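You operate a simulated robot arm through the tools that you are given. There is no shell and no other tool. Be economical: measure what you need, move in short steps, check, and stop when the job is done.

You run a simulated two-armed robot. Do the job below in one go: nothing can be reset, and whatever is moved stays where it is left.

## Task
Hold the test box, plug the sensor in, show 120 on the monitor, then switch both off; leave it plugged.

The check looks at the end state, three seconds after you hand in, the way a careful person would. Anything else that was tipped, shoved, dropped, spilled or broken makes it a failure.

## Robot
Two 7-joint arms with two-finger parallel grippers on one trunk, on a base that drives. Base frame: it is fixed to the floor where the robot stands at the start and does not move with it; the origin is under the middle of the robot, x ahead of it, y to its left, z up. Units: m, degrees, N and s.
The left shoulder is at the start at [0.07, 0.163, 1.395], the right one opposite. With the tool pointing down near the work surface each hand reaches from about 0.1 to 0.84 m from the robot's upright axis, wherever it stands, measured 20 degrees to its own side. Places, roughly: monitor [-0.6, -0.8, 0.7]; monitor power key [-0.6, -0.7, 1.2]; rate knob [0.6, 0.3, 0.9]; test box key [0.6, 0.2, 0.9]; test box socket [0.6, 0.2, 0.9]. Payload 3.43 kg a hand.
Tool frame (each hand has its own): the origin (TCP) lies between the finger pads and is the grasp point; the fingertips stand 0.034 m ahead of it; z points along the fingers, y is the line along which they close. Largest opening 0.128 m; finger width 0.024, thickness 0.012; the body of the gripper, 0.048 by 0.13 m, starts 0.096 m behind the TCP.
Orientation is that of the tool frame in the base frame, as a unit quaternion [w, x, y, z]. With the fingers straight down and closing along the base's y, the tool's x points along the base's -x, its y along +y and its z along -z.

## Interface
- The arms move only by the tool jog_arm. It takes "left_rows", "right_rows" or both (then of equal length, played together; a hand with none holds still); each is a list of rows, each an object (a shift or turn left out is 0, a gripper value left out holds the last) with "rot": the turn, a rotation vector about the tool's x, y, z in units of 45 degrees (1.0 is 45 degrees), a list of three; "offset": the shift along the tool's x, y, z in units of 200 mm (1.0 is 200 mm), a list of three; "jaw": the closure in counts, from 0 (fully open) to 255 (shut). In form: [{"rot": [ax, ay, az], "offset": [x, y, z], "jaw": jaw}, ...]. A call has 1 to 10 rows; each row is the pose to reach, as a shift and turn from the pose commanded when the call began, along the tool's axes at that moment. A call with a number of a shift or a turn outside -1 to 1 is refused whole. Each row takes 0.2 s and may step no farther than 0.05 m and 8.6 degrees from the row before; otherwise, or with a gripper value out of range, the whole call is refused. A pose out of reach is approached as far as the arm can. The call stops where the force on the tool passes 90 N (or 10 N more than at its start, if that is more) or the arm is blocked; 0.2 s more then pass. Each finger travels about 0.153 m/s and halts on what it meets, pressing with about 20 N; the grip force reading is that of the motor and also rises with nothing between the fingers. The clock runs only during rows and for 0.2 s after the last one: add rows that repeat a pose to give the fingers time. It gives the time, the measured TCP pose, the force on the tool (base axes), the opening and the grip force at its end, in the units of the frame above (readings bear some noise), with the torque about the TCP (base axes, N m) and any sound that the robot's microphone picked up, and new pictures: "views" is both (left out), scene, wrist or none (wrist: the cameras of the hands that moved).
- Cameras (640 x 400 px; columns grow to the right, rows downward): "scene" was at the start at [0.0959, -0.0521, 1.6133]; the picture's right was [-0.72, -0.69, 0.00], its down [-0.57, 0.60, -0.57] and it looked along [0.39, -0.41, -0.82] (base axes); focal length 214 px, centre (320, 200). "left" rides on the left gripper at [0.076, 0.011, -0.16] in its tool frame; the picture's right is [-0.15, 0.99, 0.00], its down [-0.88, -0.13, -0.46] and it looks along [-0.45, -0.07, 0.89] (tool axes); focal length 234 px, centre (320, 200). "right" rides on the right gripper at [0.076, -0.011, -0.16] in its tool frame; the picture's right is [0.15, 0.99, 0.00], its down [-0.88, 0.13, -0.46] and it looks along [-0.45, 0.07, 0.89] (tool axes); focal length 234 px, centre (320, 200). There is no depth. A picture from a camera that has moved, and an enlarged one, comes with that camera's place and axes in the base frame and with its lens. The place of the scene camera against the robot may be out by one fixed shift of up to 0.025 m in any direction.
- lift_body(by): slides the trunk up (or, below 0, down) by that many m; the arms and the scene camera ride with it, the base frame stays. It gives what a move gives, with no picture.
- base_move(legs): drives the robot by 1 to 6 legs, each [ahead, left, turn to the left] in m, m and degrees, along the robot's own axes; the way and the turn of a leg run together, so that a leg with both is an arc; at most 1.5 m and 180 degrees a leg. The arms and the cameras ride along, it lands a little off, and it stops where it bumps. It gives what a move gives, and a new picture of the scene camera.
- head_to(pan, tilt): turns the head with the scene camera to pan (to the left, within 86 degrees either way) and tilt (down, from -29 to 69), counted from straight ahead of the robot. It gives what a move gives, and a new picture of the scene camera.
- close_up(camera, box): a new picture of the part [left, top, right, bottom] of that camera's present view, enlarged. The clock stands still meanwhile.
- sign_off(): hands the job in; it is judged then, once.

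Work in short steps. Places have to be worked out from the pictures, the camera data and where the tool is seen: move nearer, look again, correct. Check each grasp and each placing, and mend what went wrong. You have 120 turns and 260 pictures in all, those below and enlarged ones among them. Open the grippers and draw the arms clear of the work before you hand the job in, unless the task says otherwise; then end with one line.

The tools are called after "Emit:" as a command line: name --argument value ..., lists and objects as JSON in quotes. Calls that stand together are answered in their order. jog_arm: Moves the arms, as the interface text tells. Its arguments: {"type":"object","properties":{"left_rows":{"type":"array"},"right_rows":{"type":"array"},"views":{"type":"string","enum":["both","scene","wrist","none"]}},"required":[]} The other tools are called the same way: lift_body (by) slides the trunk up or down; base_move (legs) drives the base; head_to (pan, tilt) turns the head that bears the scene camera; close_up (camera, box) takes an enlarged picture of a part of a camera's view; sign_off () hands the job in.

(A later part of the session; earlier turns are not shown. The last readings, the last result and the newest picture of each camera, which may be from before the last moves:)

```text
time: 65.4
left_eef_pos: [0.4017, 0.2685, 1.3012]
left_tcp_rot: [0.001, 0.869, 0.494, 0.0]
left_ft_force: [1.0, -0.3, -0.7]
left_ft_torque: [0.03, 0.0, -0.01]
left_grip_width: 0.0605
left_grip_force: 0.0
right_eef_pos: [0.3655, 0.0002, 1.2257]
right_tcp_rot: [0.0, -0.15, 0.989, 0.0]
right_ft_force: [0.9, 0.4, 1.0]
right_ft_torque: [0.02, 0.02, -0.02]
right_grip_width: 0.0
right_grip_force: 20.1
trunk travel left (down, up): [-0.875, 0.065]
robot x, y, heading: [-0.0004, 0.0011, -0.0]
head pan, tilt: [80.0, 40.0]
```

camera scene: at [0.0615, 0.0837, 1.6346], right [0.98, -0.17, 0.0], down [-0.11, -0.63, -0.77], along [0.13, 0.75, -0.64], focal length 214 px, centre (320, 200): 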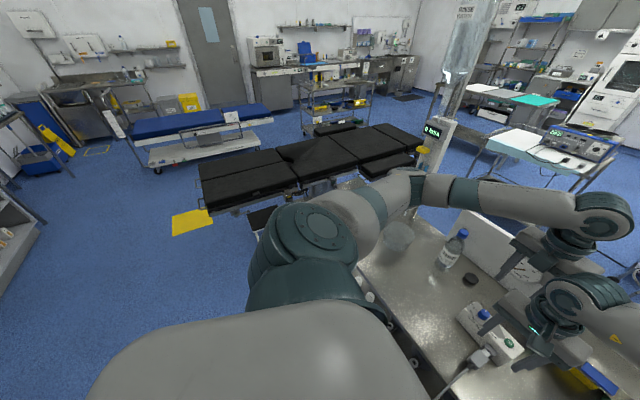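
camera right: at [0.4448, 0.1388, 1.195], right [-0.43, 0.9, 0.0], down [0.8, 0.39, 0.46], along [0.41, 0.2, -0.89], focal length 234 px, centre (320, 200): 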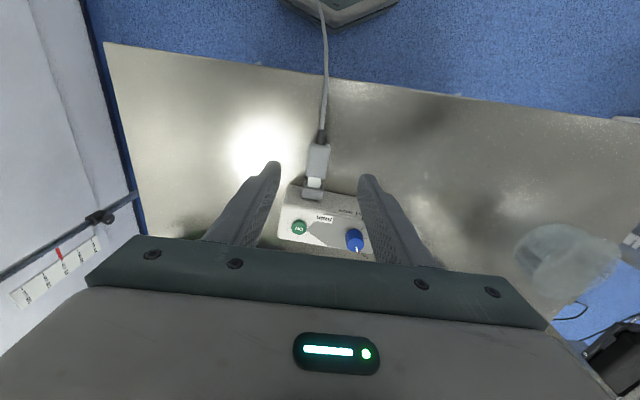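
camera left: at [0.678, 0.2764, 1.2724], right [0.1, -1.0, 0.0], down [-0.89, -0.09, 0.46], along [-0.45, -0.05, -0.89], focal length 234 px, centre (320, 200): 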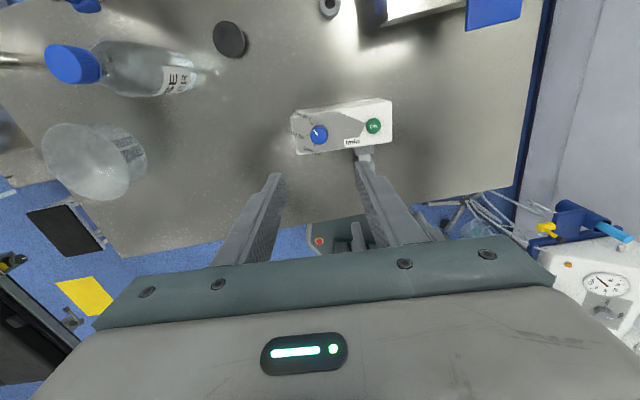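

Arms are compact. Turn the base right in place by 70° and look toward the monitor/rear.

Emit:
base_move --legs '[[0, 0, -70]]'

Emit:
head_to --pan -70 --tilt 35

```text
time: 68.8
left_eef_pos: [0.3888, -0.2883, 1.3013]
left_tcp_rot: [0.001, 0.995, -0.098, -0.001]
left_ft_force: [-0.2, 0.2, 0.8]
left_ft_torque: [-0.02, 0.01, 0.01]
left_grip_width: 0.0605
left_grip_force: 0.0
right_eef_pos: [0.1252, -0.3434, 1.2257]
right_tcp_rot: [0.0, 0.447, 0.895, 0.0]
right_ft_force: [0.5, -0.1, 0.7]
right_ft_torque: [-0.01, 0.0, 0.0]
right_grip_width: 0.0
right_grip_force: 20.1
trunk travel left (down, up): [-0.875, 0.065]
robot x, y, heading: [0.0004, -0.0015, -70.2]
head pan, tilt: [80.0, 40.0]
camera scene: at [0.0974, -0.033, 1.6346], right [0.17, -0.99, 0.0], down [-0.63, -0.11, -0.77], along [0.75, 0.13, -0.64], focal length 214 px, centre (320, 200)
```

scene: 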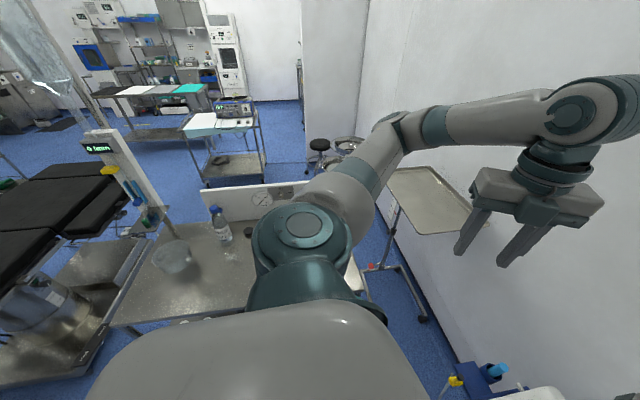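

```text
time: 71.2
left_eef_pos: [0.3893, -0.2875, 1.301]
left_tcp_rot: [0.001, 0.995, -0.097, -0.003]
left_ft_force: [0.0, 0.1, -1.0]
left_ft_torque: [-0.02, -0.01, -0.02]
left_grip_width: 0.0605
left_grip_force: 0.1
right_eef_pos: [0.1242, -0.3445, 1.2248]
right_tcp_rot: [0.001, 0.446, 0.895, 0.0]
right_ft_force: [0.3, -0.6, -0.3]
right_ft_torque: [0.0, -0.01, -0.01]
right_grip_width: 0.0
right_grip_force: 19.9
trunk travel left (down, up): [-0.875, 0.065]
robot x, y, heading: [0.0001, -0.001, -70.1]
head pan, tilt: [-70.0, 35.0]
camera scene: at [-0.0544, -0.1038, 1.6422], right [-0.64, 0.77, 0.0], down [0.44, 0.37, -0.82], along [-0.63, -0.52, -0.57], focal length 214 px, centre (320, 200)
```

scene: 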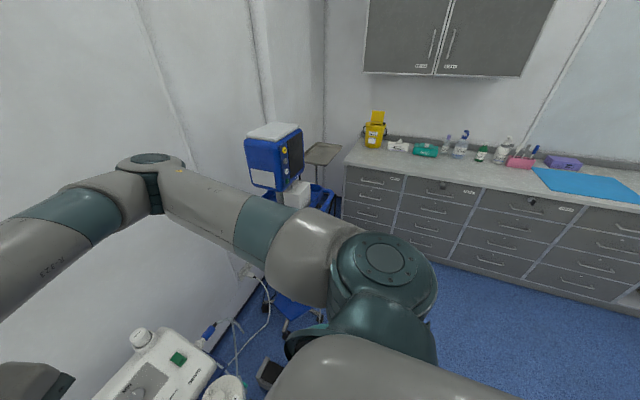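

Plenty of floor behind. Zoom on the monitor to judge its facing.

Emit:
close_up --camera "scene" --box '[225, 110, 345, 215]'

```text
3.81 times, centred on (285, 162) of scene
camera zoom: at [-0.0544, -0.1038, 1.6422], right [-0.64, 0.77, 0.0], down [0.44, 0.37, -0.82], along [-0.63, -0.52, -0.57], focal length 817 px, centre (453, 343)
```

zoom: 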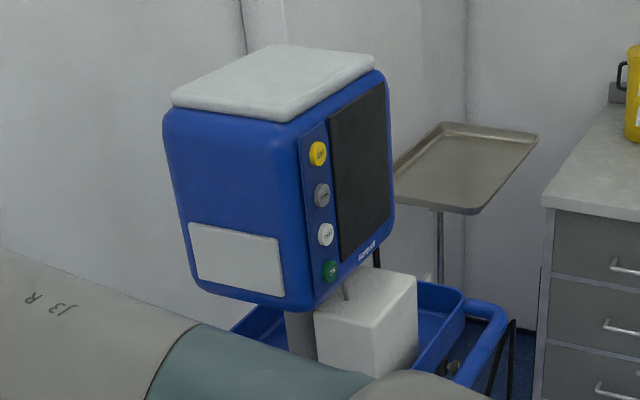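

Monitor front normal ≈(-0.36,0.93), green key ≈(-0.57,-0.70,1.2). My heading already faces it; back 0.23 m then strafe right 0.69 m.

Emit:
base_move --legs '[[-0.23, 0, 0], [0, -0.69, 0]]'

Emit:
head_to --pan -5 --tilt 40

```text
time: 76.3
left_eef_pos: [-0.3283, -0.2989, 1.3]
left_tcp_rot: [0.001, 0.995, -0.095, -0.001]
left_ft_force: [0.8, 0.4, -0.4]
left_ft_torque: [0.01, -0.02, 0.01]
left_grip_width: 0.0605
left_grip_force: 0.0
right_eef_pos: [-0.5935, -0.3576, 1.2255]
right_tcp_rot: [0.0, 0.443, 0.897, 0.001]
right_ft_force: [0.5, -0.2, -0.8]
right_ft_torque: [-0.01, 0.03, 0.01]
right_grip_width: 0.0
right_grip_force: 19.4
trunk travel left (down, up): [-0.875, 0.065]
robot x, y, heading: [-0.7194, -0.0141, -70.0]
head pan, tilt: [-70.0, 35.0]
camera scene: at [-0.773, -0.1189, 1.6423], right [-0.64, 0.77, 0.0], down [0.44, 0.37, -0.82], along [-0.63, -0.53, -0.57], focal length 214 px, centre (320, 200)
```

scene: 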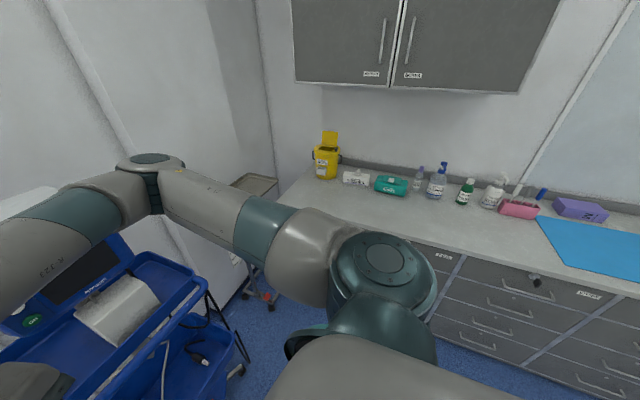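

```text
time: 77.7
left_eef_pos: [-0.3287, -0.3, 1.3005]
left_tcp_rot: [0.001, 0.995, -0.095, -0.002]
left_ft_force: [-1.0, 0.5, 0.4]
left_ft_torque: [0.01, 0.01, 0.0]
left_grip_width: 0.0601
left_grip_force: 0.1
right_eef_pos: [-0.593, -0.3585, 1.2261]
right_tcp_rot: [0.0, 0.442, 0.897, 0.0]
right_ft_force: [0.4, -0.8, -0.7]
right_ft_torque: [0.03, -0.01, -0.01]
right_grip_width: 0.0001
right_grip_force: 19.8
trunk travel left (down, up): [-0.875, 0.065]
robot x, y, heading: [-0.7209, -0.0151, -70.1]
head pan, tilt: [-5.0, 40.0]
camera scene: at [-0.6849, -0.1449, 1.6346], right [-0.97, -0.26, 0.0], down [-0.17, 0.62, -0.77], along [0.2, -0.74, -0.64], focal length 214 px, centre (320, 200)
```

scene: 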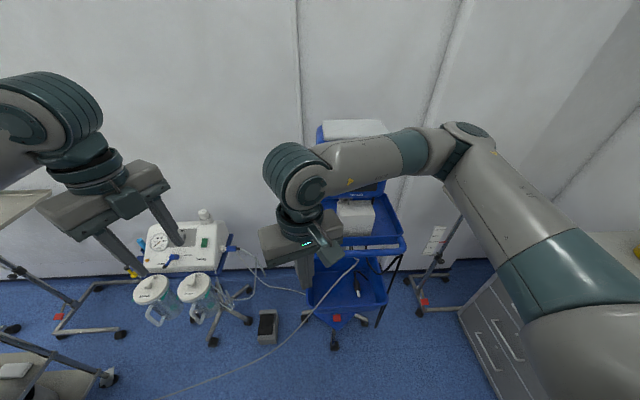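

The right arm hides the monitor. Yaw and move the right hand halfway toward it, then I'll tilt it horizontal.

Emit:
jog_arm --right_rows '[{"offset": [-0.1, -0.08, 0], "rot": [0, 0, 0.09]}, {"offset": [-0.2, -0.16, 0], "rot": [0, 0, 0.18]}, {"offset": [-0.3, -0.25, 0], "rot": [0, 0, 0.27]}, {"offset": [-0.4, -0.34, 0], "rot": [0, 0, 0.362]}]' --views "none"

Emit:
jog_arm --right_rows '[{"rot": [0, -0.18, 0]}, {"rot": [0, -0.36, 0]}, {"rot": [0, -0.54, 0]}, {"rot": [0, -0.72, 0]}, {"rot": [0, -0.9, 0]}]' --views "both"

```text
time: 78.7
left_eef_pos: [-0.3299, -0.3025, 1.3004]
left_tcp_rot: [0.0, 0.995, -0.096, -0.001]
left_ft_force: [-0.6, 0.1, 0.1]
left_ft_torque: [0.02, -0.01, 0.0]
left_grip_width: 0.0603
left_grip_force: 0.1
right_eef_pos: [-0.5994, -0.4654, 1.2246]
right_tcp_rot: [0.0, 0.566, 0.824, 0.001]
right_ft_force: [-0.3, 1.0, -0.1]
right_ft_torque: [-0.02, -0.08, 0.01]
right_grip_width: 0.0
right_grip_force: 19.7
trunk travel left (down, up): [-0.875, 0.065]
robot x, y, heading: [-0.7222, -0.0155, -69.7]
head pan, tilt: [-5.0, 40.0]
```

```text
time: 79.8
left_eef_pos: [-0.3279, -0.2997, 1.3015]
left_tcp_rot: [0.001, 0.996, -0.094, -0.002]
left_ft_force: [0.6, -0.3, 0.2]
left_ft_torque: [0.0, 0.03, 0.02]
left_grip_width: 0.0602
left_grip_force: 0.0
right_eef_pos: [-0.5974, -0.4635, 1.225]
right_tcp_rot: [0.285, 0.532, 0.773, -0.196]
right_ft_force: [0.6, 0.1, 0.5]
right_ft_torque: [0.01, -0.02, 0.03]
right_grip_width: 0.0002
right_grip_force: 20.0
trunk travel left (down, up): [-0.875, 0.065]
robot x, y, heading: [-0.7201, -0.0168, -70.1]
head pan, tilt: [-5.0, 40.0]
camera scene: at [-0.6841, -0.1442, 1.6347], right [-0.97, -0.26, 0.0], down [-0.17, 0.62, -0.77], along [0.2, -0.74, -0.64], focal length 214 px, centre (320, 200)
camera right: at [-0.6656, -0.3157, 1.2984], right [0.88, 0.46, -0.1], down [0.26, -0.3, 0.92], along [0.39, -0.84, -0.38], focal length 234 px, centre (320, 200)
```

scene: 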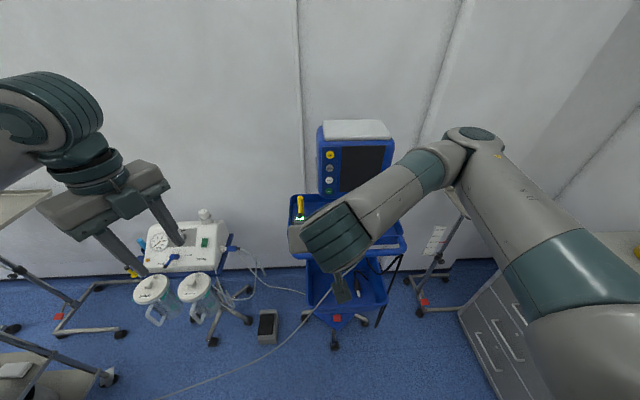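
right: 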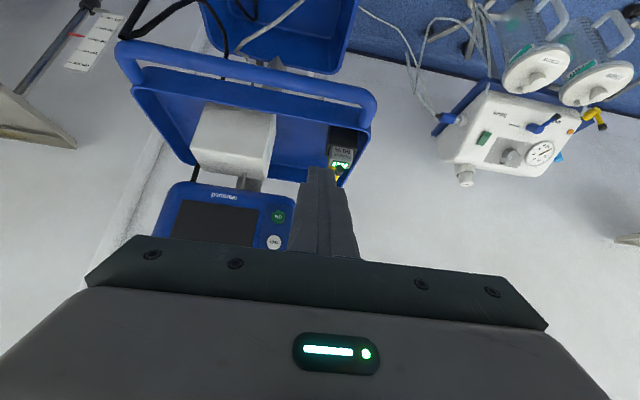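

Monitor keys are in view of the wrist camera. Zoom to read them.

Emit:
close_up --camera "scene" --box '[290, 110, 410, 230]'

Emit:
close_up --camera "right" --box '[150, 160, 350, 260]'

```text
3.33 times, centred on (350, 170) of scene
camera zoom: at [-0.6841, -0.1442, 1.6347], right [-0.97, -0.26, 0.0], down [-0.17, 0.62, -0.77], along [0.2, -0.74, -0.64], focal length 715 px, centre (220, 300)
```

zoom: 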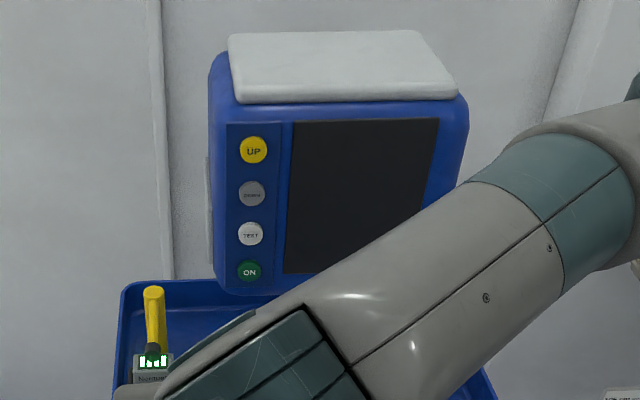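

```text
3.20 times, centred on (250, 210) of right
camera zoom: at [-0.6656, -0.3157, 1.2984], right [0.88, 0.46, -0.1], down [0.26, -0.3, 0.92], along [0.39, -0.84, -0.38], focal length 749 px, centre (544, 168)
```

zoom: 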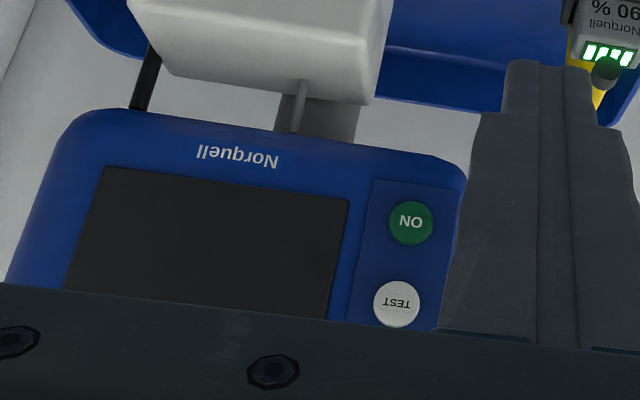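

Green ON key found. Tilt the hand the rest of the way to horizontal.

Emit:
jog_arm --right_rows '[{"rot": [0, -0.17, 0]}, {"rot": [0, -0.34, 0]}, {"rot": [0, -0.51, 0]}, {"rot": [0, -0.68, 0]}, {"rot": [0, -0.84, 0]}, {"rot": [0, -1.0, 0]}]' --views "both"

```text
time: 81.2
left_eef_pos: [-0.3309, -0.3021, 1.3008]
left_tcp_rot: [0.001, 0.995, -0.095, -0.001]
left_ft_force: [0.5, -0.5, 0.4]
left_ft_torque: [0.0, -0.04, 0.01]
left_grip_width: 0.0604
left_grip_force: 0.0
right_eef_pos: [-0.5729, -0.5017, 1.2373]
right_tcp_rot: [0.559, 0.417, 0.607, -0.382]
right_ft_force: [-0.8, 0.5, -0.5]
right_ft_torque: [-0.02, -0.02, 0.01]
right_grip_width: 0.0002
right_grip_force: 20.0
right hand out of reach, approached as far as the arm can: row 1, 2, 3, 4, 5, 6
trunk travel left (down, up): [-0.875, 0.065]
robot x, y, heading: [-0.7219, -0.0175, -70.0]
head pan, tilt: [-5.0, 40.0]
camera scene: at [-0.686, -0.1457, 1.6346], right [-0.97, -0.26, 0.0], down [-0.17, 0.62, -0.77], along [0.2, -0.74, -0.64], focal length 214 px, centre (320, 200)
camera right: at [-0.6438, -0.3501, 1.176], right [0.92, 0.37, -0.14], down [-0.02, 0.4, 0.92], along [0.39, -0.84, 0.37], focal length 234 px, centre (320, 200)
```

scene: 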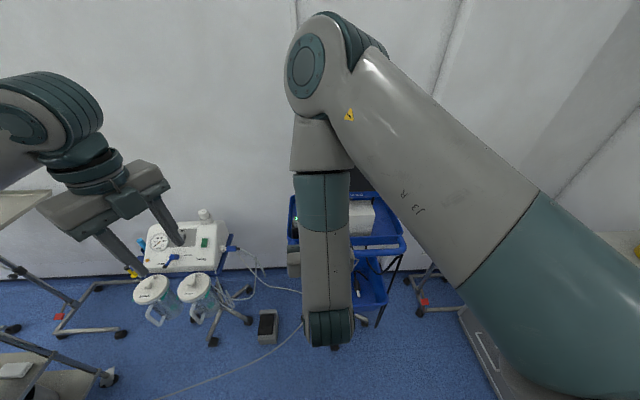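
right: 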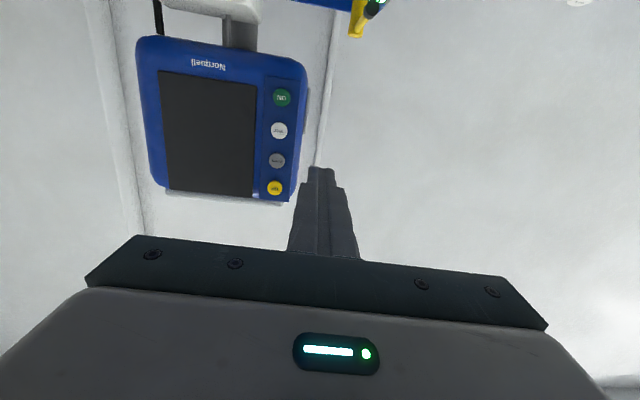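

Key ≈(-0.562,-0.705,1.175). Move so the fingertips are ~3 cm in front of it.

Emit:
jog_arm --right_rows '[{"offset": [0.1, -0.14, 0.1]}, {"offset": [0.18, -0.25, 0.25]}, {"offset": [0.229, -0.316, 0.42]}, {"offset": [0.229, -0.316, 0.56]}, {"offset": [0.229, -0.316, 0.67]}]' --views "wrist"

Emit:
close_up --camera "right" --box '[230, 80, 410, 240]'

```text
time: 82.5
left_eef_pos: [-0.33, -0.3046, 1.3012]
left_tcp_rot: [-0.002, 0.996, -0.095, -0.001]
left_ft_force: [-0.1, 0.2, 0.3]
left_ft_torque: [0.03, -0.01, 0.0]
left_grip_width: 0.0601
left_grip_force: 0.1
right_eef_pos: [-0.5548, -0.6247, 1.2022]
right_tcp_rot: [0.552, 0.424, 0.604, -0.387]
right_ft_force: [0.0, -0.8, -0.5]
right_ft_torque: [0.0, 0.05, 0.03]
right_grip_width: 0.0
right_grip_force: 19.5
right hand out of reach, approached as far as the arm can: row 1, 2, 3, 4, 5
trunk travel left (down, up): [-0.875, 0.065]
robot x, y, heading: [-0.7174, -0.0137, -70.0]
head pan, tilt: [-5.0, 40.0]
camera right: at [-0.6233, -0.4723, 1.1418], right [0.93, 0.35, -0.15], down [0.0, 0.4, 0.92], along [0.38, -0.85, 0.37], focal length 234 px, centre (320, 200)
```

right: 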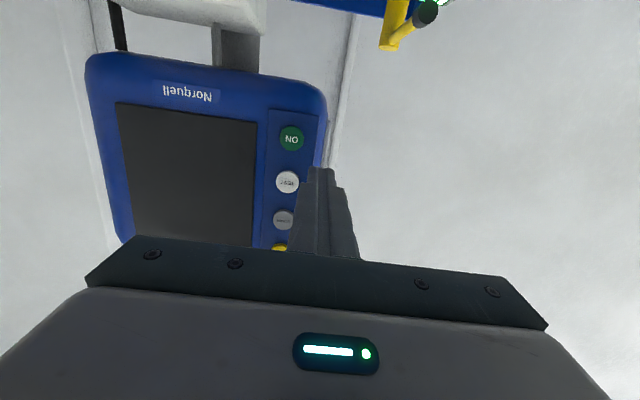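

```text
2.50 times, centred on (320, 160) of right
camera zoom: at [-0.6233, -0.4723, 1.1418], right [0.93, 0.35, -0.15], down [0.0, 0.4, 0.92], along [0.38, -0.85, 0.37], focal length 585 px, centre (320, 300)
```

zoom: 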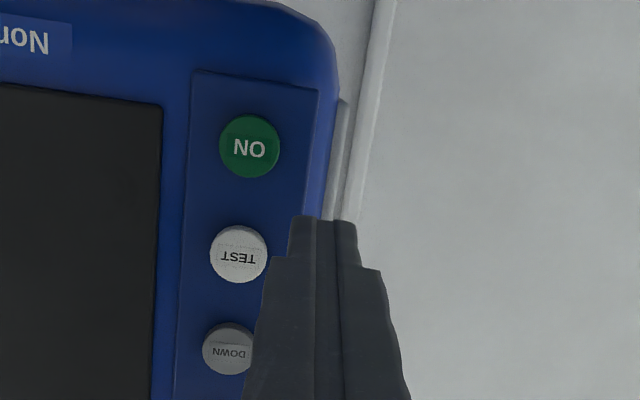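

Arm is too folded at this distance; back the base away 0.15 m, then extend.

Emit:
base_move --legs '[[-0.15, 0, 0]]'

Emit:
close_up --camera "right" --box '[230, 60, 410, 220]'

```text
time: 83.8
left_eef_pos: [-0.3805, -0.1631, 1.3]
left_tcp_rot: [0.0, 0.995, -0.095, -0.002]
left_ft_force: [1.0, -0.4, 0.1]
left_ft_torque: [0.04, -0.04, -0.01]
left_grip_width: 0.0602
left_grip_force: 0.1
right_eef_pos: [-0.6052, -0.4845, 1.2019]
right_tcp_rot: [0.551, 0.424, 0.605, -0.388]
right_ft_force: [0.8, 0.3, 0.6]
right_ft_torque: [0.0, -0.01, 0.02]
right_grip_width: 0.0001
right_grip_force: 19.6
trunk travel left (down, up): [-0.875, 0.065]
robot x, y, heading: [-0.775, 0.1246, -69.8]
head pan, tilt: [-5.0, 40.0]
camera scene: at [-0.735, -0.0076, 1.6342], right [-0.97, -0.26, 0.0], down [-0.17, 0.62, -0.76], along [0.2, -0.74, -0.64], focal length 214 px, centre (320, 200)
```

scene: 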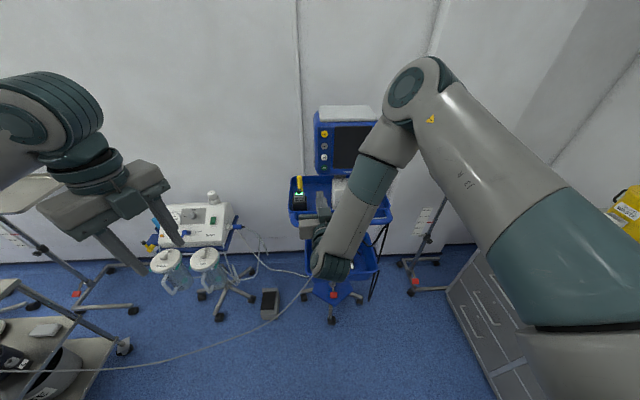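

```text
2.50 times, centred on (320, 140) of right
camera zoom: at [-0.6725, -0.3313, 1.1415], right [0.93, 0.35, -0.15], down [0.0, 0.4, 0.92], along [0.38, -0.85, 0.37], focal length 585 px, centre (320, 350)
```

zoom: 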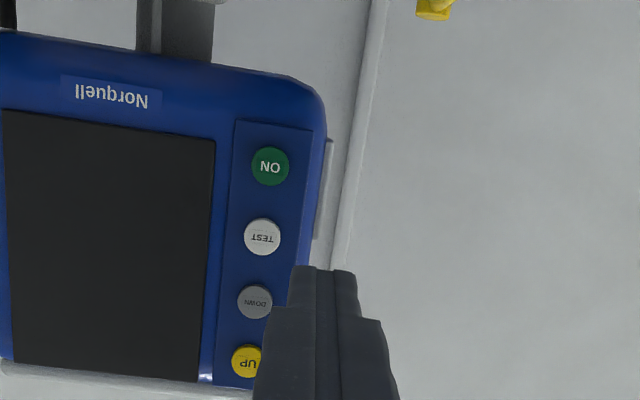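

Key confirmed at (-0.561,-0.702,1.175). Extend to ~3 cm in front.

Emit:
jog_arm --right_rows '[{"offset": [0.033, -0.08, 0.1]}, {"offset": [0.033, -0.16, 0.25]}, {"offset": [0.033, -0.16, 0.43]}, {"offset": [0.033, -0.16, 0.61]}, {"offset": [0.033, -0.16, 0.785]}]' --views "wrist"

Emit:
close_up --camera "right" --box '[240, 110, 400, 230]'

```text
time: 85.0
left_eef_pos: [-0.3799, -0.1623, 1.3004]
left_tcp_rot: [0.0, 0.996, -0.095, -0.002]
left_ft_force: [-0.1, -0.2, -0.2]
left_ft_torque: [0.02, 0.01, 0.01]
left_grip_width: 0.0605
left_grip_force: 0.1
right_eef_pos: [-0.5475, -0.6232, 1.2062]
right_tcp_rot: [0.536, 0.439, 0.604, -0.393]
right_ft_force: [0.6, -0.1, -0.6]
right_ft_torque: [0.0, -0.02, 0.02]
right_grip_width: 0.0
right_grip_force: 19.7
right hand out of reach, approached as far as the arm can: row 1, 2, 3, 4, 5
trunk travel left (down, up): [-0.875, 0.065]
robot x, y, heading: [-0.7706, 0.1251, -69.7]
head pan, tilt: [-5.0, 40.0]
camera right: at [-0.6096, -0.4669, 1.1499], right [0.94, 0.32, -0.15], down [0.02, 0.38, 0.93], along [0.35, -0.87, 0.34], focal length 234 px, centre (320, 200)
```

right: 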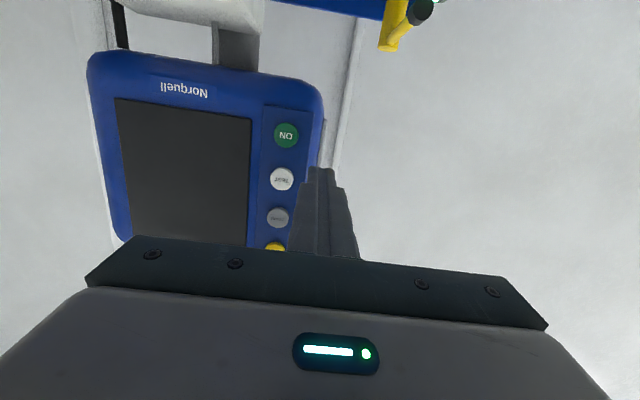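

```text
3.33 times, centred on (320, 170) of right
camera zoom: at [-0.6096, -0.4669, 1.1499], right [0.94, 0.32, -0.15], down [0.02, 0.38, 0.93], along [0.35, -0.87, 0.34], focal length 781 px, centre (320, 300)
```

zoom: 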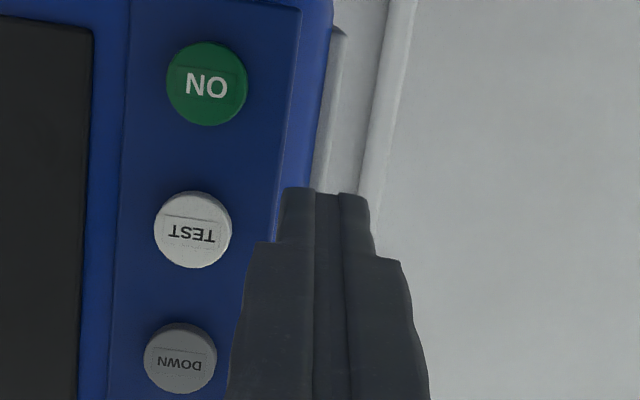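

The wrist limit blocks the lateral shift, so I use the base (right 4 cm) and trunk (down 2 cm) to align instead.

Emit:
base_move --legs '[[-0.03, -0.041, 0]]'

Emit:
lift_body --by -0.021

Emit:
close_up --camera "right" --box '[240, 110, 400, 230]'

```text
time: 86.0
left_eef_pos: [-0.4202, -0.1488, 1.2977]
left_tcp_rot: [-0.001, 0.996, -0.094, -0.005]
left_ft_force: [0.8, -0.5, 0.6]
left_ft_torque: [0.02, 0.1, 0.0]
left_grip_width: 0.0601
left_grip_force: 0.1
right_eef_pos: [-0.5871, -0.6092, 1.2038]
right_tcp_rot: [0.535, 0.437, 0.606, -0.395]
right_ft_force: [0.5, -0.4, 0.0]
right_ft_torque: [-0.02, 0.01, -0.1]
right_grip_width: 0.0001
right_grip_force: 20.4
trunk travel left (down, up): [-0.875, 0.065]
robot x, y, heading: [-0.8194, 0.1409, -69.8]
head pan, tilt: [-5.0, 40.0]
camera scene: at [-0.7733, 0.007, 1.6339], right [-0.97, -0.26, 0.01], down [-0.17, 0.62, -0.76], along [0.2, -0.74, -0.65], focal length 214 px, centre (320, 200)
```

scene: 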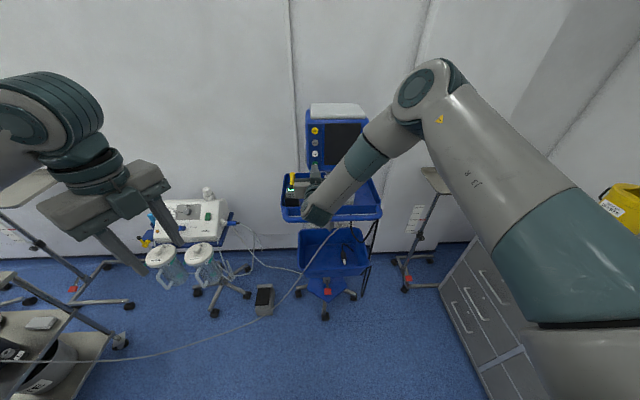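

```text
time: 86.6
left_eef_pos: [-0.4259, -0.147, 1.2779]
left_tcp_rot: [-0.001, 0.996, -0.094, -0.003]
left_ft_force: [-0.4, 0.1, -0.7]
left_ft_torque: [0.02, 0.05, 0.0]
left_grip_width: 0.0606
left_grip_force: 0.1
right_eef_pos: [-0.5917, -0.608, 1.1868]
right_tcp_rot: [0.537, 0.437, 0.605, -0.393]
right_ft_force: [0.2, 0.2, 0.6]
right_ft_torque: [0.01, 0.01, -0.02]
right_grip_width: 0.0
right_grip_force: 20.2
trunk travel left (down, up): [-0.854, 0.086]
robot x, y, heading: [-0.8187, 0.1412, -69.9]
head pan, tilt: [-5.0, 40.0]
```

```text
3.33 times, centred on (320, 170) of right
camera zoom: at [-0.6544, -0.451, 1.1292], right [0.94, 0.32, -0.15], down [0.02, 0.38, 0.93], along [0.35, -0.87, 0.35], focal length 781 px, centre (320, 300)
```

zoom: 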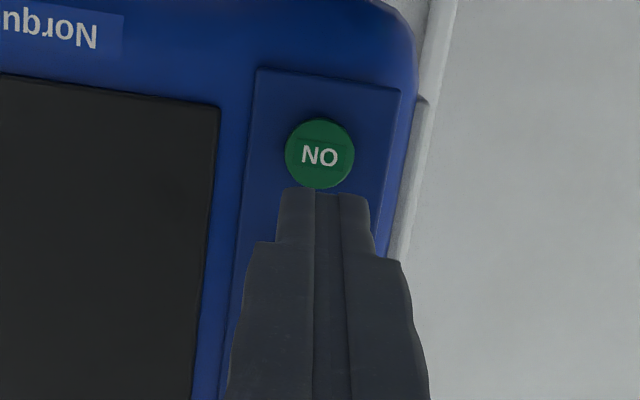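

Aligned with the key, ~65 mm away. Advance 55 mm.

Emit:
jog_arm --right_rows '[{"offset": [0, 0, 0.1]}, {"offset": [0, 0, 0.2]}, {"offset": [0, 0, 0.275]}]' --views "none"

Emit:
close_up --camera "right" --box '[240, 110, 400, 230]'

```text
time: 87.4
left_eef_pos: [-0.4279, -0.1455, 1.2804]
left_tcp_rot: [0.001, 0.995, -0.095, -0.001]
left_ft_force: [-0.2, -0.2, 0.6]
left_ft_torque: [0.0, -0.03, 0.02]
left_grip_width: 0.0603
left_grip_force: 0.1
right_eef_pos: [-0.5772, -0.6587, 1.183]
right_tcp_rot: [0.533, 0.442, 0.604, -0.395]
right_ft_force: [0.8, -1.0, 0.1]
right_ft_torque: [-0.02, 0.0, -0.01]
right_grip_width: 0.0
right_grip_force: 19.9
trunk travel left (down, up): [-0.854, 0.086]
robot x, y, heading: [-0.8191, 0.1391, -70.1]
head pan, tilt: [-5.0, 40.0]
```

```text
3.33 times, centred on (320, 170) of right
camera zoom: at [-0.638, -0.5012, 1.1267], right [0.94, 0.31, -0.15], down [0.03, 0.37, 0.93], along [0.34, -0.87, 0.34], focal length 781 px, centre (320, 300)
```

zoom: 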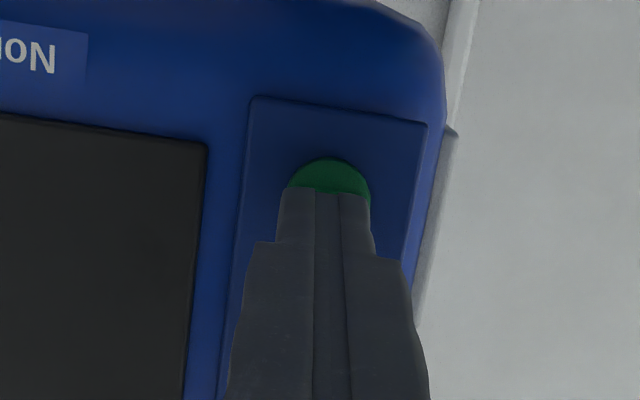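

About 1 cm left; press in small steps.

Emit:
jog_arm --right_rows '[{"offset": [0, 0, 0.025]}, {"offset": [0, 0, 0.05]}]' --views "none"

Emit:
close_up --camera "right" --box '[160, 70, 400, 230]'

```text
time: 88.0
left_eef_pos: [-0.4291, -0.1451, 1.2784]
left_tcp_rot: [0.0, 0.996, -0.095, -0.001]
left_ft_force: [0.1, 0.6, 0.0]
left_ft_torque: [0.0, 0.02, -0.01]
left_grip_width: 0.0605
left_grip_force: 0.0
right_eef_pos: [-0.5722, -0.6673, 1.1812]
right_tcp_rot: [0.534, 0.441, 0.604, -0.395]
right_ft_force: [-1.0, 1.3, 0.4]
right_ft_torque: [0.0, -0.03, -0.02]
right_grip_width: 0.0002
right_grip_force: 20.0
right hand out of reach, approached as far as the arm can: row 1, 2
trunk travel left (down, up): [-0.854, 0.086]
robot x, y, heading: [-0.8184, 0.1387, -69.7]
head pan, tilt: [-5.0, 40.0]
```

```text
2.50 times, centred on (280, 150) of right
camera zoom: at [-0.6325, -0.5098, 1.1262], right [0.94, 0.31, -0.15], down [0.03, 0.37, 0.93], along [0.35, -0.87, 0.34], focal length 585 px, centre (420, 325)
```

zoom: 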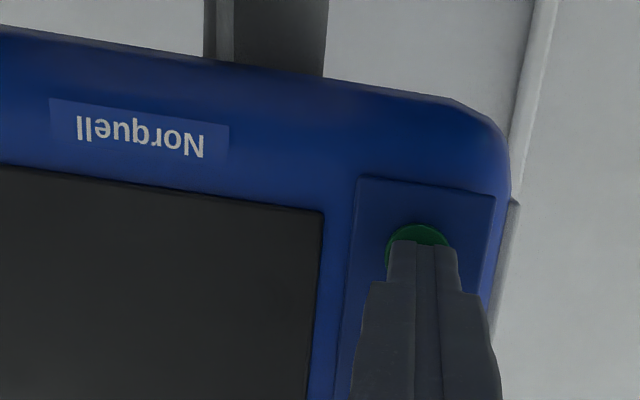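

Near contact; a bit further.

Emit:
jog_arm --right_rows '[{"offset": [0, 0, 0.02]}, {"offset": [0, 0, 0.035]}]' --views "scene"

```text
time: 88.6
left_eef_pos: [-0.4297, -0.1448, 1.2807]
left_tcp_rot: [0.0, 0.996, -0.094, -0.002]
left_ft_force: [0.4, -0.1, -0.8]
left_ft_torque: [0.0, -0.04, 0.0]
left_grip_width: 0.0605
left_grip_force: 0.0
right_eef_pos: [-0.569, -0.6711, 1.1826]
right_tcp_rot: [0.533, 0.442, 0.604, -0.395]
right_ft_force: [-7.2, 12.8, -0.8]
right_ft_torque: [-0.06, -0.06, -0.17]
right_grip_width: 0.0
right_grip_force: 19.7
trunk travel left (down, up): [-0.854, 0.086]
robot x, y, heading: [-0.8197, 0.1426, -69.6]
head pan, tilt: [-5.0, 40.0]
heard: click
camera scene: at [-0.7853, 0.0125, 1.6139], right [-0.97, -0.26, 0.0], down [-0.17, 0.62, -0.77], along [0.2, -0.74, -0.64], focal length 214 px, centre (320, 200)
```

scene: 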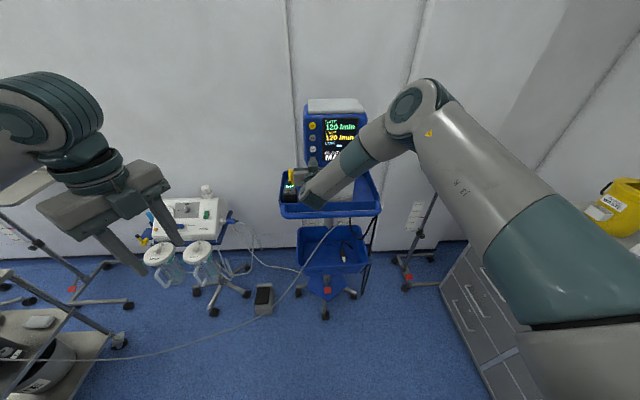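

Click, and the monitor lit up. I back off slightly and read the display.

Emit:
jog_arm --right_rows '[{"offset": [0, 0, -0.06]}, {"offset": [0, 0, -0.1]}, {"offset": [0, 0, -0.1]}]' --views "none"

Emit:
close_up --camera "scene" --box '[290, 90, 390, 170]'

Emit:
close_up --camera "right" --box '[100, 70, 400, 240]'

```text
time: 89.4
left_eef_pos: [-0.4284, -0.1468, 1.2808]
left_tcp_rot: [-0.001, 0.996, -0.095, -0.002]
left_ft_force: [0.5, 0.1, 0.3]
left_ft_torque: [0.02, 0.01, 0.02]
left_grip_width: 0.0601
left_grip_force: 0.0
right_eef_pos: [-0.5732, -0.6551, 1.1831]
right_tcp_rot: [0.535, 0.44, 0.604, -0.394]
right_ft_force: [0.2, 0.3, 0.2]
right_ft_torque: [-0.01, -0.01, -0.01]
right_grip_width: 0.0001
right_grip_force: 20.2
trunk travel left (down, up): [-0.854, 0.086]
robot x, y, heading: [-0.8215, 0.1359, -70.1]
head pan, tilt: [-5.0, 40.0]
```

```text
5.00 times, centred on (340, 130) of scene
camera zoom: at [-0.7835, 0.0094, 1.6136], right [-0.97, -0.26, 0.0], down [-0.17, 0.62, -0.77], along [0.2, -0.74, -0.64], focal length 1072 px, centre (220, 550)
```

zoom: 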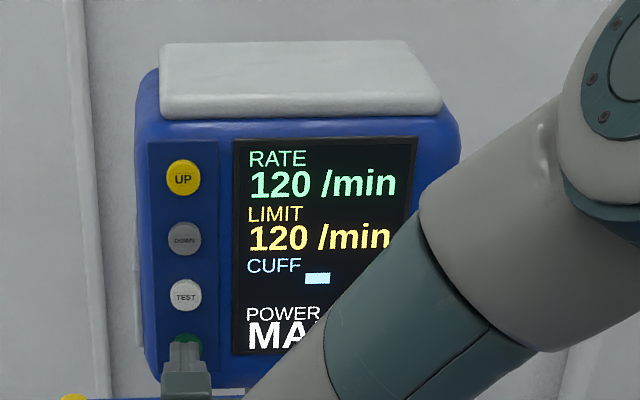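

```text
2.13 times, centred on (250, 155) of right
camera zoom: at [-0.6356, -0.498, 1.1273], right [0.94, 0.31, -0.15], down [0.02, 0.37, 0.93], along [0.35, -0.87, 0.34], focal length 500 px, centre (469, 296)
```

zoom: 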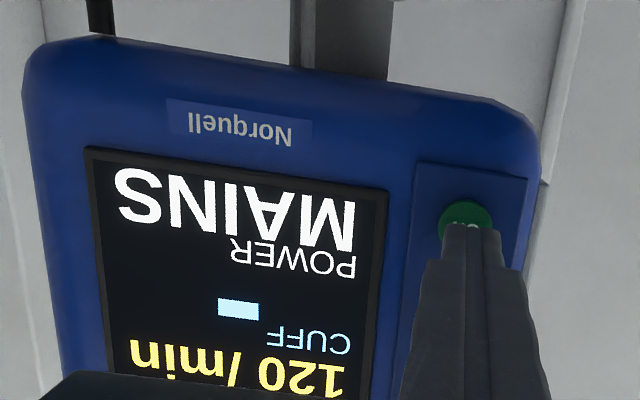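

The monitor reads RATE 120 /min. Dwell a moment, then press ON again to switch it off.

Emit:
jog_arm --right_rows '[{}, {}, {}, {}, {}, {}, {"offset": [0, 0, 0.04]}, {"offset": [0, 0, 0.08]}, {"offset": [0, 0, 0.1]}]' --views "none"

Emit:
close_up --camera "scene" --box '[290, 90, 390, 170]'

```text
time: 91.4
left_eef_pos: [-0.4292, -0.1439, 1.2818]
left_tcp_rot: [0.0, 0.996, -0.094, -0.001]
left_ft_force: [-0.5, -0.4, -0.2]
left_ft_torque: [0.05, 0.01, -0.02]
left_grip_width: 0.0605
left_grip_force: 0.0
right_eef_pos: [-0.5686, -0.6719, 1.1819]
right_tcp_rot: [0.534, 0.441, 0.604, -0.395]
right_ft_force: [-6.4, 10.8, 2.3]
right_ft_torque: [-0.08, -0.08, -0.11]
right_grip_width: 0.0
right_grip_force: 20.3
trunk travel left (down, up): [-0.854, 0.086]
robot x, y, heading: [-0.821, 0.1375, -69.7]
head pan, tilt: [-5.0, 40.0]
heard: click
```

```text
5.00 times, centred on (340, 130) of scene
camera zoom: at [-0.7848, 0.0124, 1.6139], right [-0.97, -0.26, 0.0], down [-0.17, 0.62, -0.77], along [0.2, -0.74, -0.64], focal length 1072 px, centre (220, 550)
```

zoom: 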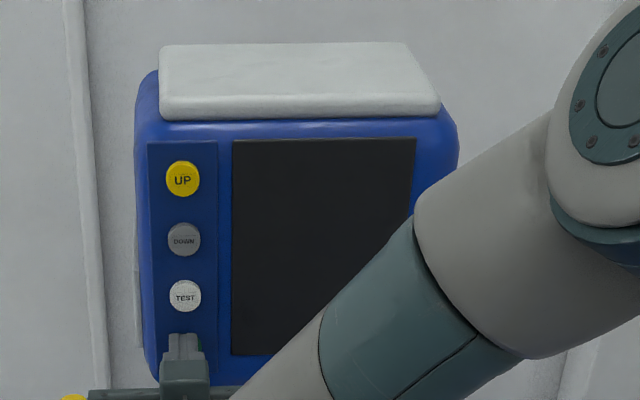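

Monitor is off. Withdraw the hand and fold it back down.

Emit:
jog_arm --right_rows '[{"offset": [0, 0, -0.2]}, {"offset": [0, 0, -0.4]}, {"offset": [0, 0, -0.6]}, {"offset": [0, 0, -0.7]}]' --views "none"

Emit:
jog_arm --right_rows '[{"rot": [0, 0.16, 0]}, {"rot": [0, 0.33, 0]}, {"rot": [0, 0.5, 0]}, {"rot": [0, 0.66, 0]}, {"rot": [0, 0.83, 0]}, {"rot": [0, 1.0, 0]}]' --views "none"

Emit:
jog_arm --right_rows '[{"rot": [0, 0.16, 0]}, {"rot": [0, 0.33, 0]}, {"rot": [0, 0.5, 0]}, {"rot": [0, 0.66, 0]}, {"rot": [0, 0.83, 0]}, {"rot": [0, 0.9, 0]}]' --views "scene"

```text
time: 92.4
left_eef_pos: [-0.4282, -0.146, 1.2797]
left_tcp_rot: [0.001, 0.996, -0.094, -0.001]
left_ft_force: [-0.4, 0.3, 0.2]
left_ft_torque: [-0.03, -0.02, 0.0]
left_grip_width: 0.0604
left_grip_force: 0.0
right_eef_pos: [-0.6122, -0.542, 1.1966]
right_tcp_rot: [0.537, 0.439, 0.603, -0.394]
right_ft_force: [-0.8, -0.5, -0.4]
right_ft_torque: [-0.02, 0.0, 0.01]
right_grip_width: 0.0
right_grip_force: 20.2
trunk travel left (down, up): [-0.854, 0.086]
robot x, y, heading: [-0.8204, 0.1382, -69.9]
head pan, tilt: [-5.0, 40.0]
```

```text
time: 93.8
left_eef_pos: [-0.4278, -0.1483, 1.2799]
left_tcp_rot: [0.0, 0.996, -0.094, -0.002]
left_ft_force: [-0.2, -0.4, -0.1]
left_ft_torque: [-0.01, -0.04, 0.01]
left_grip_width: 0.0605
left_grip_force: 0.1
right_eef_pos: [-0.612, -0.5417, 1.1968]
right_tcp_rot: [0.264, 0.555, 0.764, -0.195]
right_ft_force: [0.3, 1.0, 0.2]
right_ft_torque: [0.0, 0.01, 0.03]
right_grip_width: 0.0001
right_grip_force: 19.7
trunk travel left (down, up): [-0.854, 0.086]
robot x, y, heading: [-0.8209, 0.14, -69.9]
head pan, tilt: [-5.0, 40.0]
```

```text
time: 95.2
left_eef_pos: [-0.428, -0.146, 1.2802]
left_tcp_rot: [0.0, 0.996, -0.095, -0.002]
left_ft_force: [0.0, -0.5, -0.3]
left_ft_torque: [0.03, -0.01, -0.03]
left_grip_width: 0.0605
left_grip_force: 0.0
right_eef_pos: [-0.6102, -0.5418, 1.1972]
right_tcp_rot: [-0.015, 0.589, 0.808, 0.009]
right_ft_force: [0.1, -0.6, -0.7]
right_ft_torque: [-0.02, 0.0, -0.01]
right_grip_width: 0.0
right_grip_force: 20.0
trunk travel left (down, up): [-0.854, 0.086]
robot x, y, heading: [-0.8128, 0.1406, -70.0]
head pan, tilt: [-5.0, 40.0]
camera scene: at [-0.7833, 0.0097, 1.6136], right [-0.97, -0.26, 0.0], down [-0.17, 0.62, -0.77], along [0.2, -0.74, -0.64], focal length 214 px, centre (320, 200)
```

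scene: 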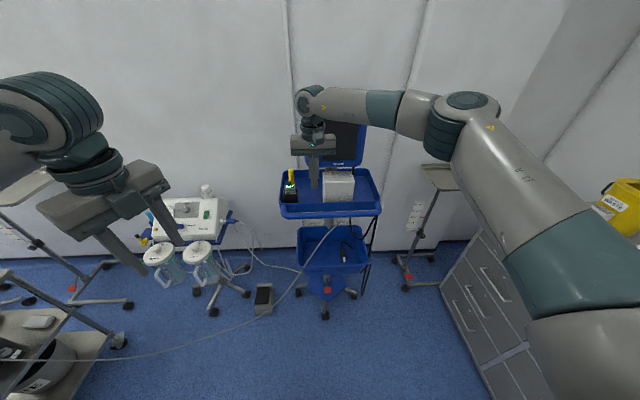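

Pull the right hand in toward the body and raise the trunk back.

Emit:
jog_arm --right_rows '[{"offset": [0.2, 0, -0.1]}, {"offset": [0.4, 0, -0.2]}, {"offset": [0.6, 0, -0.3]}, {"offset": [0.8, 0, -0.3]}, {"offset": [1.0, 0, -0.3]}]' --views "none"

Emit:
lift_body --by 0.021

Emit:
base_move --legs '[[0, 0.72, 0], [0.3, 0, 0]]'

```text
time: 96.4
left_eef_pos: [-0.4279, -0.145, 1.2804]
left_tcp_rot: [0.001, 0.996, -0.094, -0.003]
left_ft_force: [-0.9, -0.2, 0.3]
left_ft_torque: [-0.06, -0.02, -0.02]
left_grip_width: 0.0602
left_grip_force: 0.0
right_eef_pos: [-0.6705, -0.3515, 1.264]
right_tcp_rot: [-0.015, 0.589, 0.808, 0.008]
right_ft_force: [-0.5, -0.1, 0.3]
right_ft_torque: [-0.02, -0.04, 0.01]
right_grip_width: 0.0
right_grip_force: 19.7
trunk travel left (down, up): [-0.854, 0.086]
robot x, y, heading: [-0.8222, 0.1336, -70.0]
head pan, tilt: [-5.0, 40.0]
```

```text
time: 97.1
left_eef_pos: [-0.4277, -0.1461, 1.3017]
left_tcp_rot: [0.0, 0.996, -0.094, -0.002]
left_ft_force: [-0.6, -0.3, 0.4]
left_ft_torque: [0.03, 0.01, 0.03]
left_grip_width: 0.0604
left_grip_force: 0.0
right_eef_pos: [-0.6702, -0.3541, 1.2851]
right_tcp_rot: [-0.016, 0.589, 0.808, 0.009]
right_ft_force: [0.3, 0.4, 0.6]
right_ft_torque: [-0.01, -0.01, 0.02]
right_grip_width: 0.0001
right_grip_force: 20.0
trunk travel left (down, up): [-0.875, 0.065]
robot x, y, heading: [-0.8157, 0.1384, -70.0]
head pan, tilt: [-5.0, 40.0]
```

```text
time: 102.7
left_eef_pos: [0.3546, -0.1762, 1.301]
left_tcp_rot: [0.0, 0.996, -0.094, -0.001]
left_ft_force: [0.1, -0.1, 0.4]
left_ft_torque: [-0.03, -0.03, -0.02]
left_grip_width: 0.0604
left_grip_force: 0.0
right_eef_pos: [0.1119, -0.3841, 1.2853]
right_tcp_rot: [-0.015, 0.589, 0.808, 0.008]
right_ft_force: [0.0, 0.0, -0.7]
right_ft_torque: [-0.05, 0.01, 0.01]
right_grip_width: 0.0001
right_grip_force: 20.3
trunk travel left (down, up): [-0.875, 0.065]
robot x, y, heading: [-0.038, 0.1061, -69.8]
head pan, tilt: [-5.0, 40.0]
camera scene: at [-0.0011, -0.02, 1.6349], right [-0.97, -0.26, 0.0], down [-0.17, 0.62, -0.77], along [0.2, -0.74, -0.64], focal length 214 px, centre (320, 200)
```

scene: 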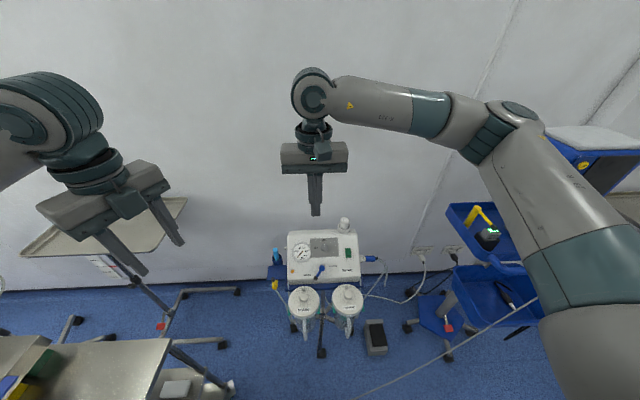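

Position is good; turn back left 70° to face the bench.

Emit:
base_move --legs '[[0, 0, 70]]'

Emit:
head_to --pan 5 --tilt 55

Emit:
close_up --camera "scene" --box '[240, 120, 400, 220]'

```text
time: 106.2
left_eef_pos: [0.3639, 0.3801, 1.3014]
left_tcp_rot: [0.0, 0.869, 0.495, -0.001]
left_ft_force: [0.1, 0.8, 0.5]
left_ft_torque: [-0.01, 0.01, 0.02]
left_grip_width: 0.0606
left_grip_force: 0.0
right_eef_pos: [0.4777, 0.0785, 1.2845]
right_tcp_rot: [-0.017, 0.017, 1.0, -0.002]
right_ft_force: [-0.7, 0.8, -0.6]
right_ft_torque: [0.01, 0.01, 0.02]
right_grip_width: 0.0
right_grip_force: 20.0
trunk travel left (down, up): [-0.875, 0.065]
robot x, y, heading: [-0.0369, 0.1106, 0.6]
head pan, tilt: [-5.0, 40.0]
camera scene: at [0.0954, 0.1, 1.6346], right [-0.08, -1.0, 0.0], down [-0.64, 0.05, -0.77], along [0.76, -0.06, -0.64], focal length 214 px, centre (320, 200)
```

scene: 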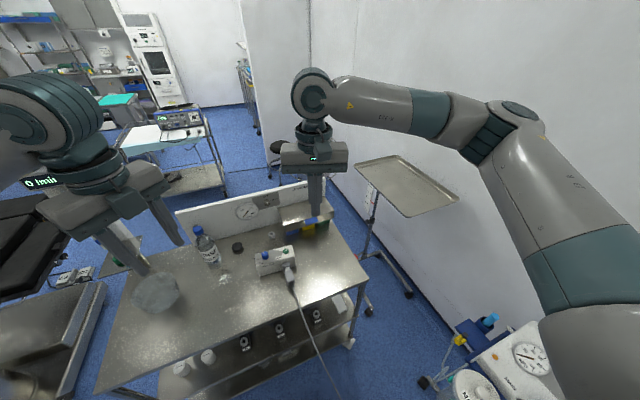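

```text
time: 106.9
left_eef_pos: [0.3642, 0.3798, 1.3013]
left_tcp_rot: [0.001, 0.869, 0.495, -0.001]
left_ft_force: [-0.6, -0.4, 0.2]
left_ft_torque: [-0.06, -0.02, -0.03]
left_grip_width: 0.0606
left_grip_force: 0.0
right_eef_pos: [0.4774, 0.0799, 1.2845]
right_tcp_rot: [-0.017, 0.017, 1.0, -0.003]
right_ft_force: [1.0, 0.4, -0.5]
right_ft_torque: [-0.01, -0.02, -0.01]
right_grip_width: 0.0002
right_grip_force: 19.9
trunk travel left (down, up): [-0.875, 0.065]
robot x, y, heading: [-0.0341, 0.1059, 0.2]
head pan, tilt: [5.0, 55.0]
camera scene: at [0.0823, 0.1142, 1.614], right [0.09, -1.0, 0.0], down [-0.82, -0.08, -0.57], along [0.57, 0.05, -0.82], focal length 214 px, centre (320, 200)
```

scene: 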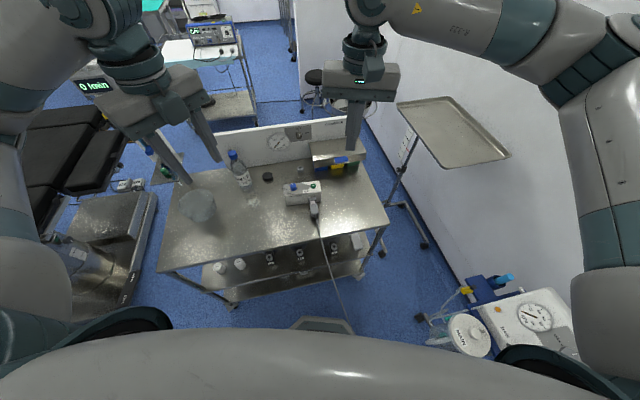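

```text
4.00 times, centred on (320, 170) of scene
camera zoom: at [0.0823, 0.1142, 1.614], right [0.09, -1.0, 0.0], down [-0.82, -0.08, -0.57], along [0.57, 0.05, -0.82], focal length 858 px, centre (320, 320)
```

zoom: 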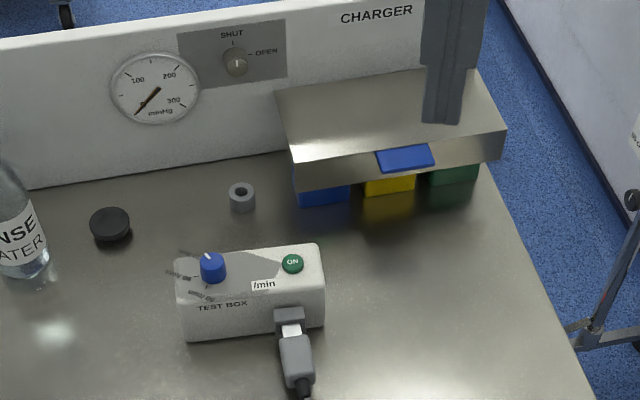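

Bench undisturbed, pointer at 120. Bring the right fingers above the ON key.

Emit:
jog_arm --right_rows '[{"offset": [-0.12, 0.1, 0.16]}, {"offset": [-0.24, 0.2, 0.32]}, {"offset": [-0.36, 0.3, 0.5]}, {"offset": [-0.48, 0.4, 0.67]}, {"offset": [-0.6, 0.5, 0.84]}, {"offset": [-0.69, 0.585, 1.0]}]' --views "wrist"

Emit:
close_up --camera "right" --box '[240, 100, 400, 220]'

```text
time: 108.3
left_eef_pos: [0.3652, 0.3803, 1.3004]
left_tcp_rot: [0.002, 0.869, 0.495, -0.001]
left_ft_force: [0.2, 0.0, 0.0]
left_ft_torque: [-0.01, 0.02, 0.03]
left_grip_width: 0.0602
left_grip_force: 0.0
right_eef_pos: [0.6109, 0.1922, 1.0787]
right_tcp_rot: [-0.017, 0.016, 1.0, -0.002]
right_ft_force: [0.4, 0.2, -0.1]
right_ft_torque: [-0.02, -0.03, 0.01]
right_grip_width: 0.0
right_grip_force: 19.8
trunk travel left (down, up): [-0.875, 0.065]
robot x, y, heading: [-0.0341, 0.1096, 0.3]
head pan, tilt: [5.0, 55.0]
camera right: at [0.5415, 0.185, 1.2409], right [-0.11, 0.99, 0.0], down [0.9, 0.1, 0.42], along [0.42, 0.05, -0.91], focal length 234 px, centre (320, 200)
```

right: 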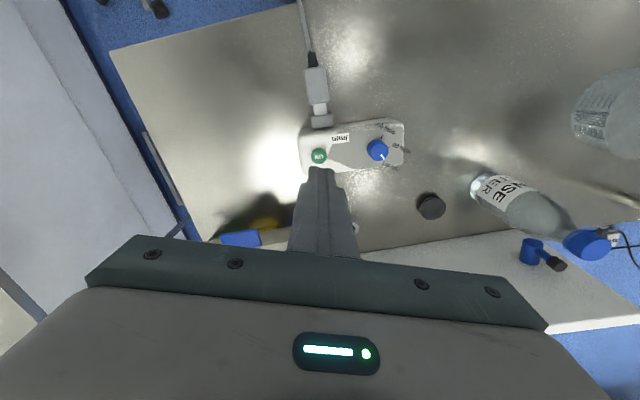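

```text
3.33 times, centred on (320, 160) of right
camera zoom: at [0.5415, 0.185, 1.2409], right [-0.11, 0.99, 0.0], down [0.9, 0.1, 0.42], along [0.42, 0.05, -0.91], focal length 781 px, centre (320, 333)
```

zoom: 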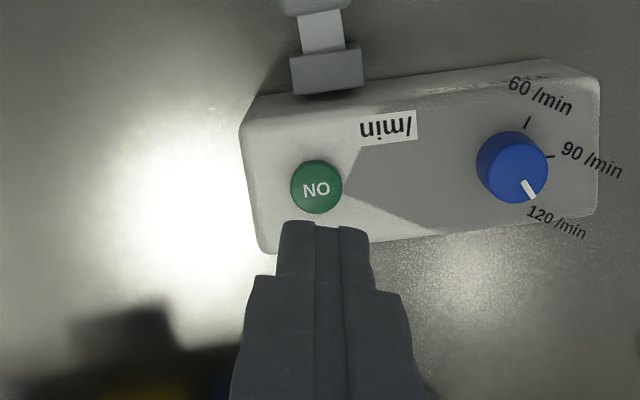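

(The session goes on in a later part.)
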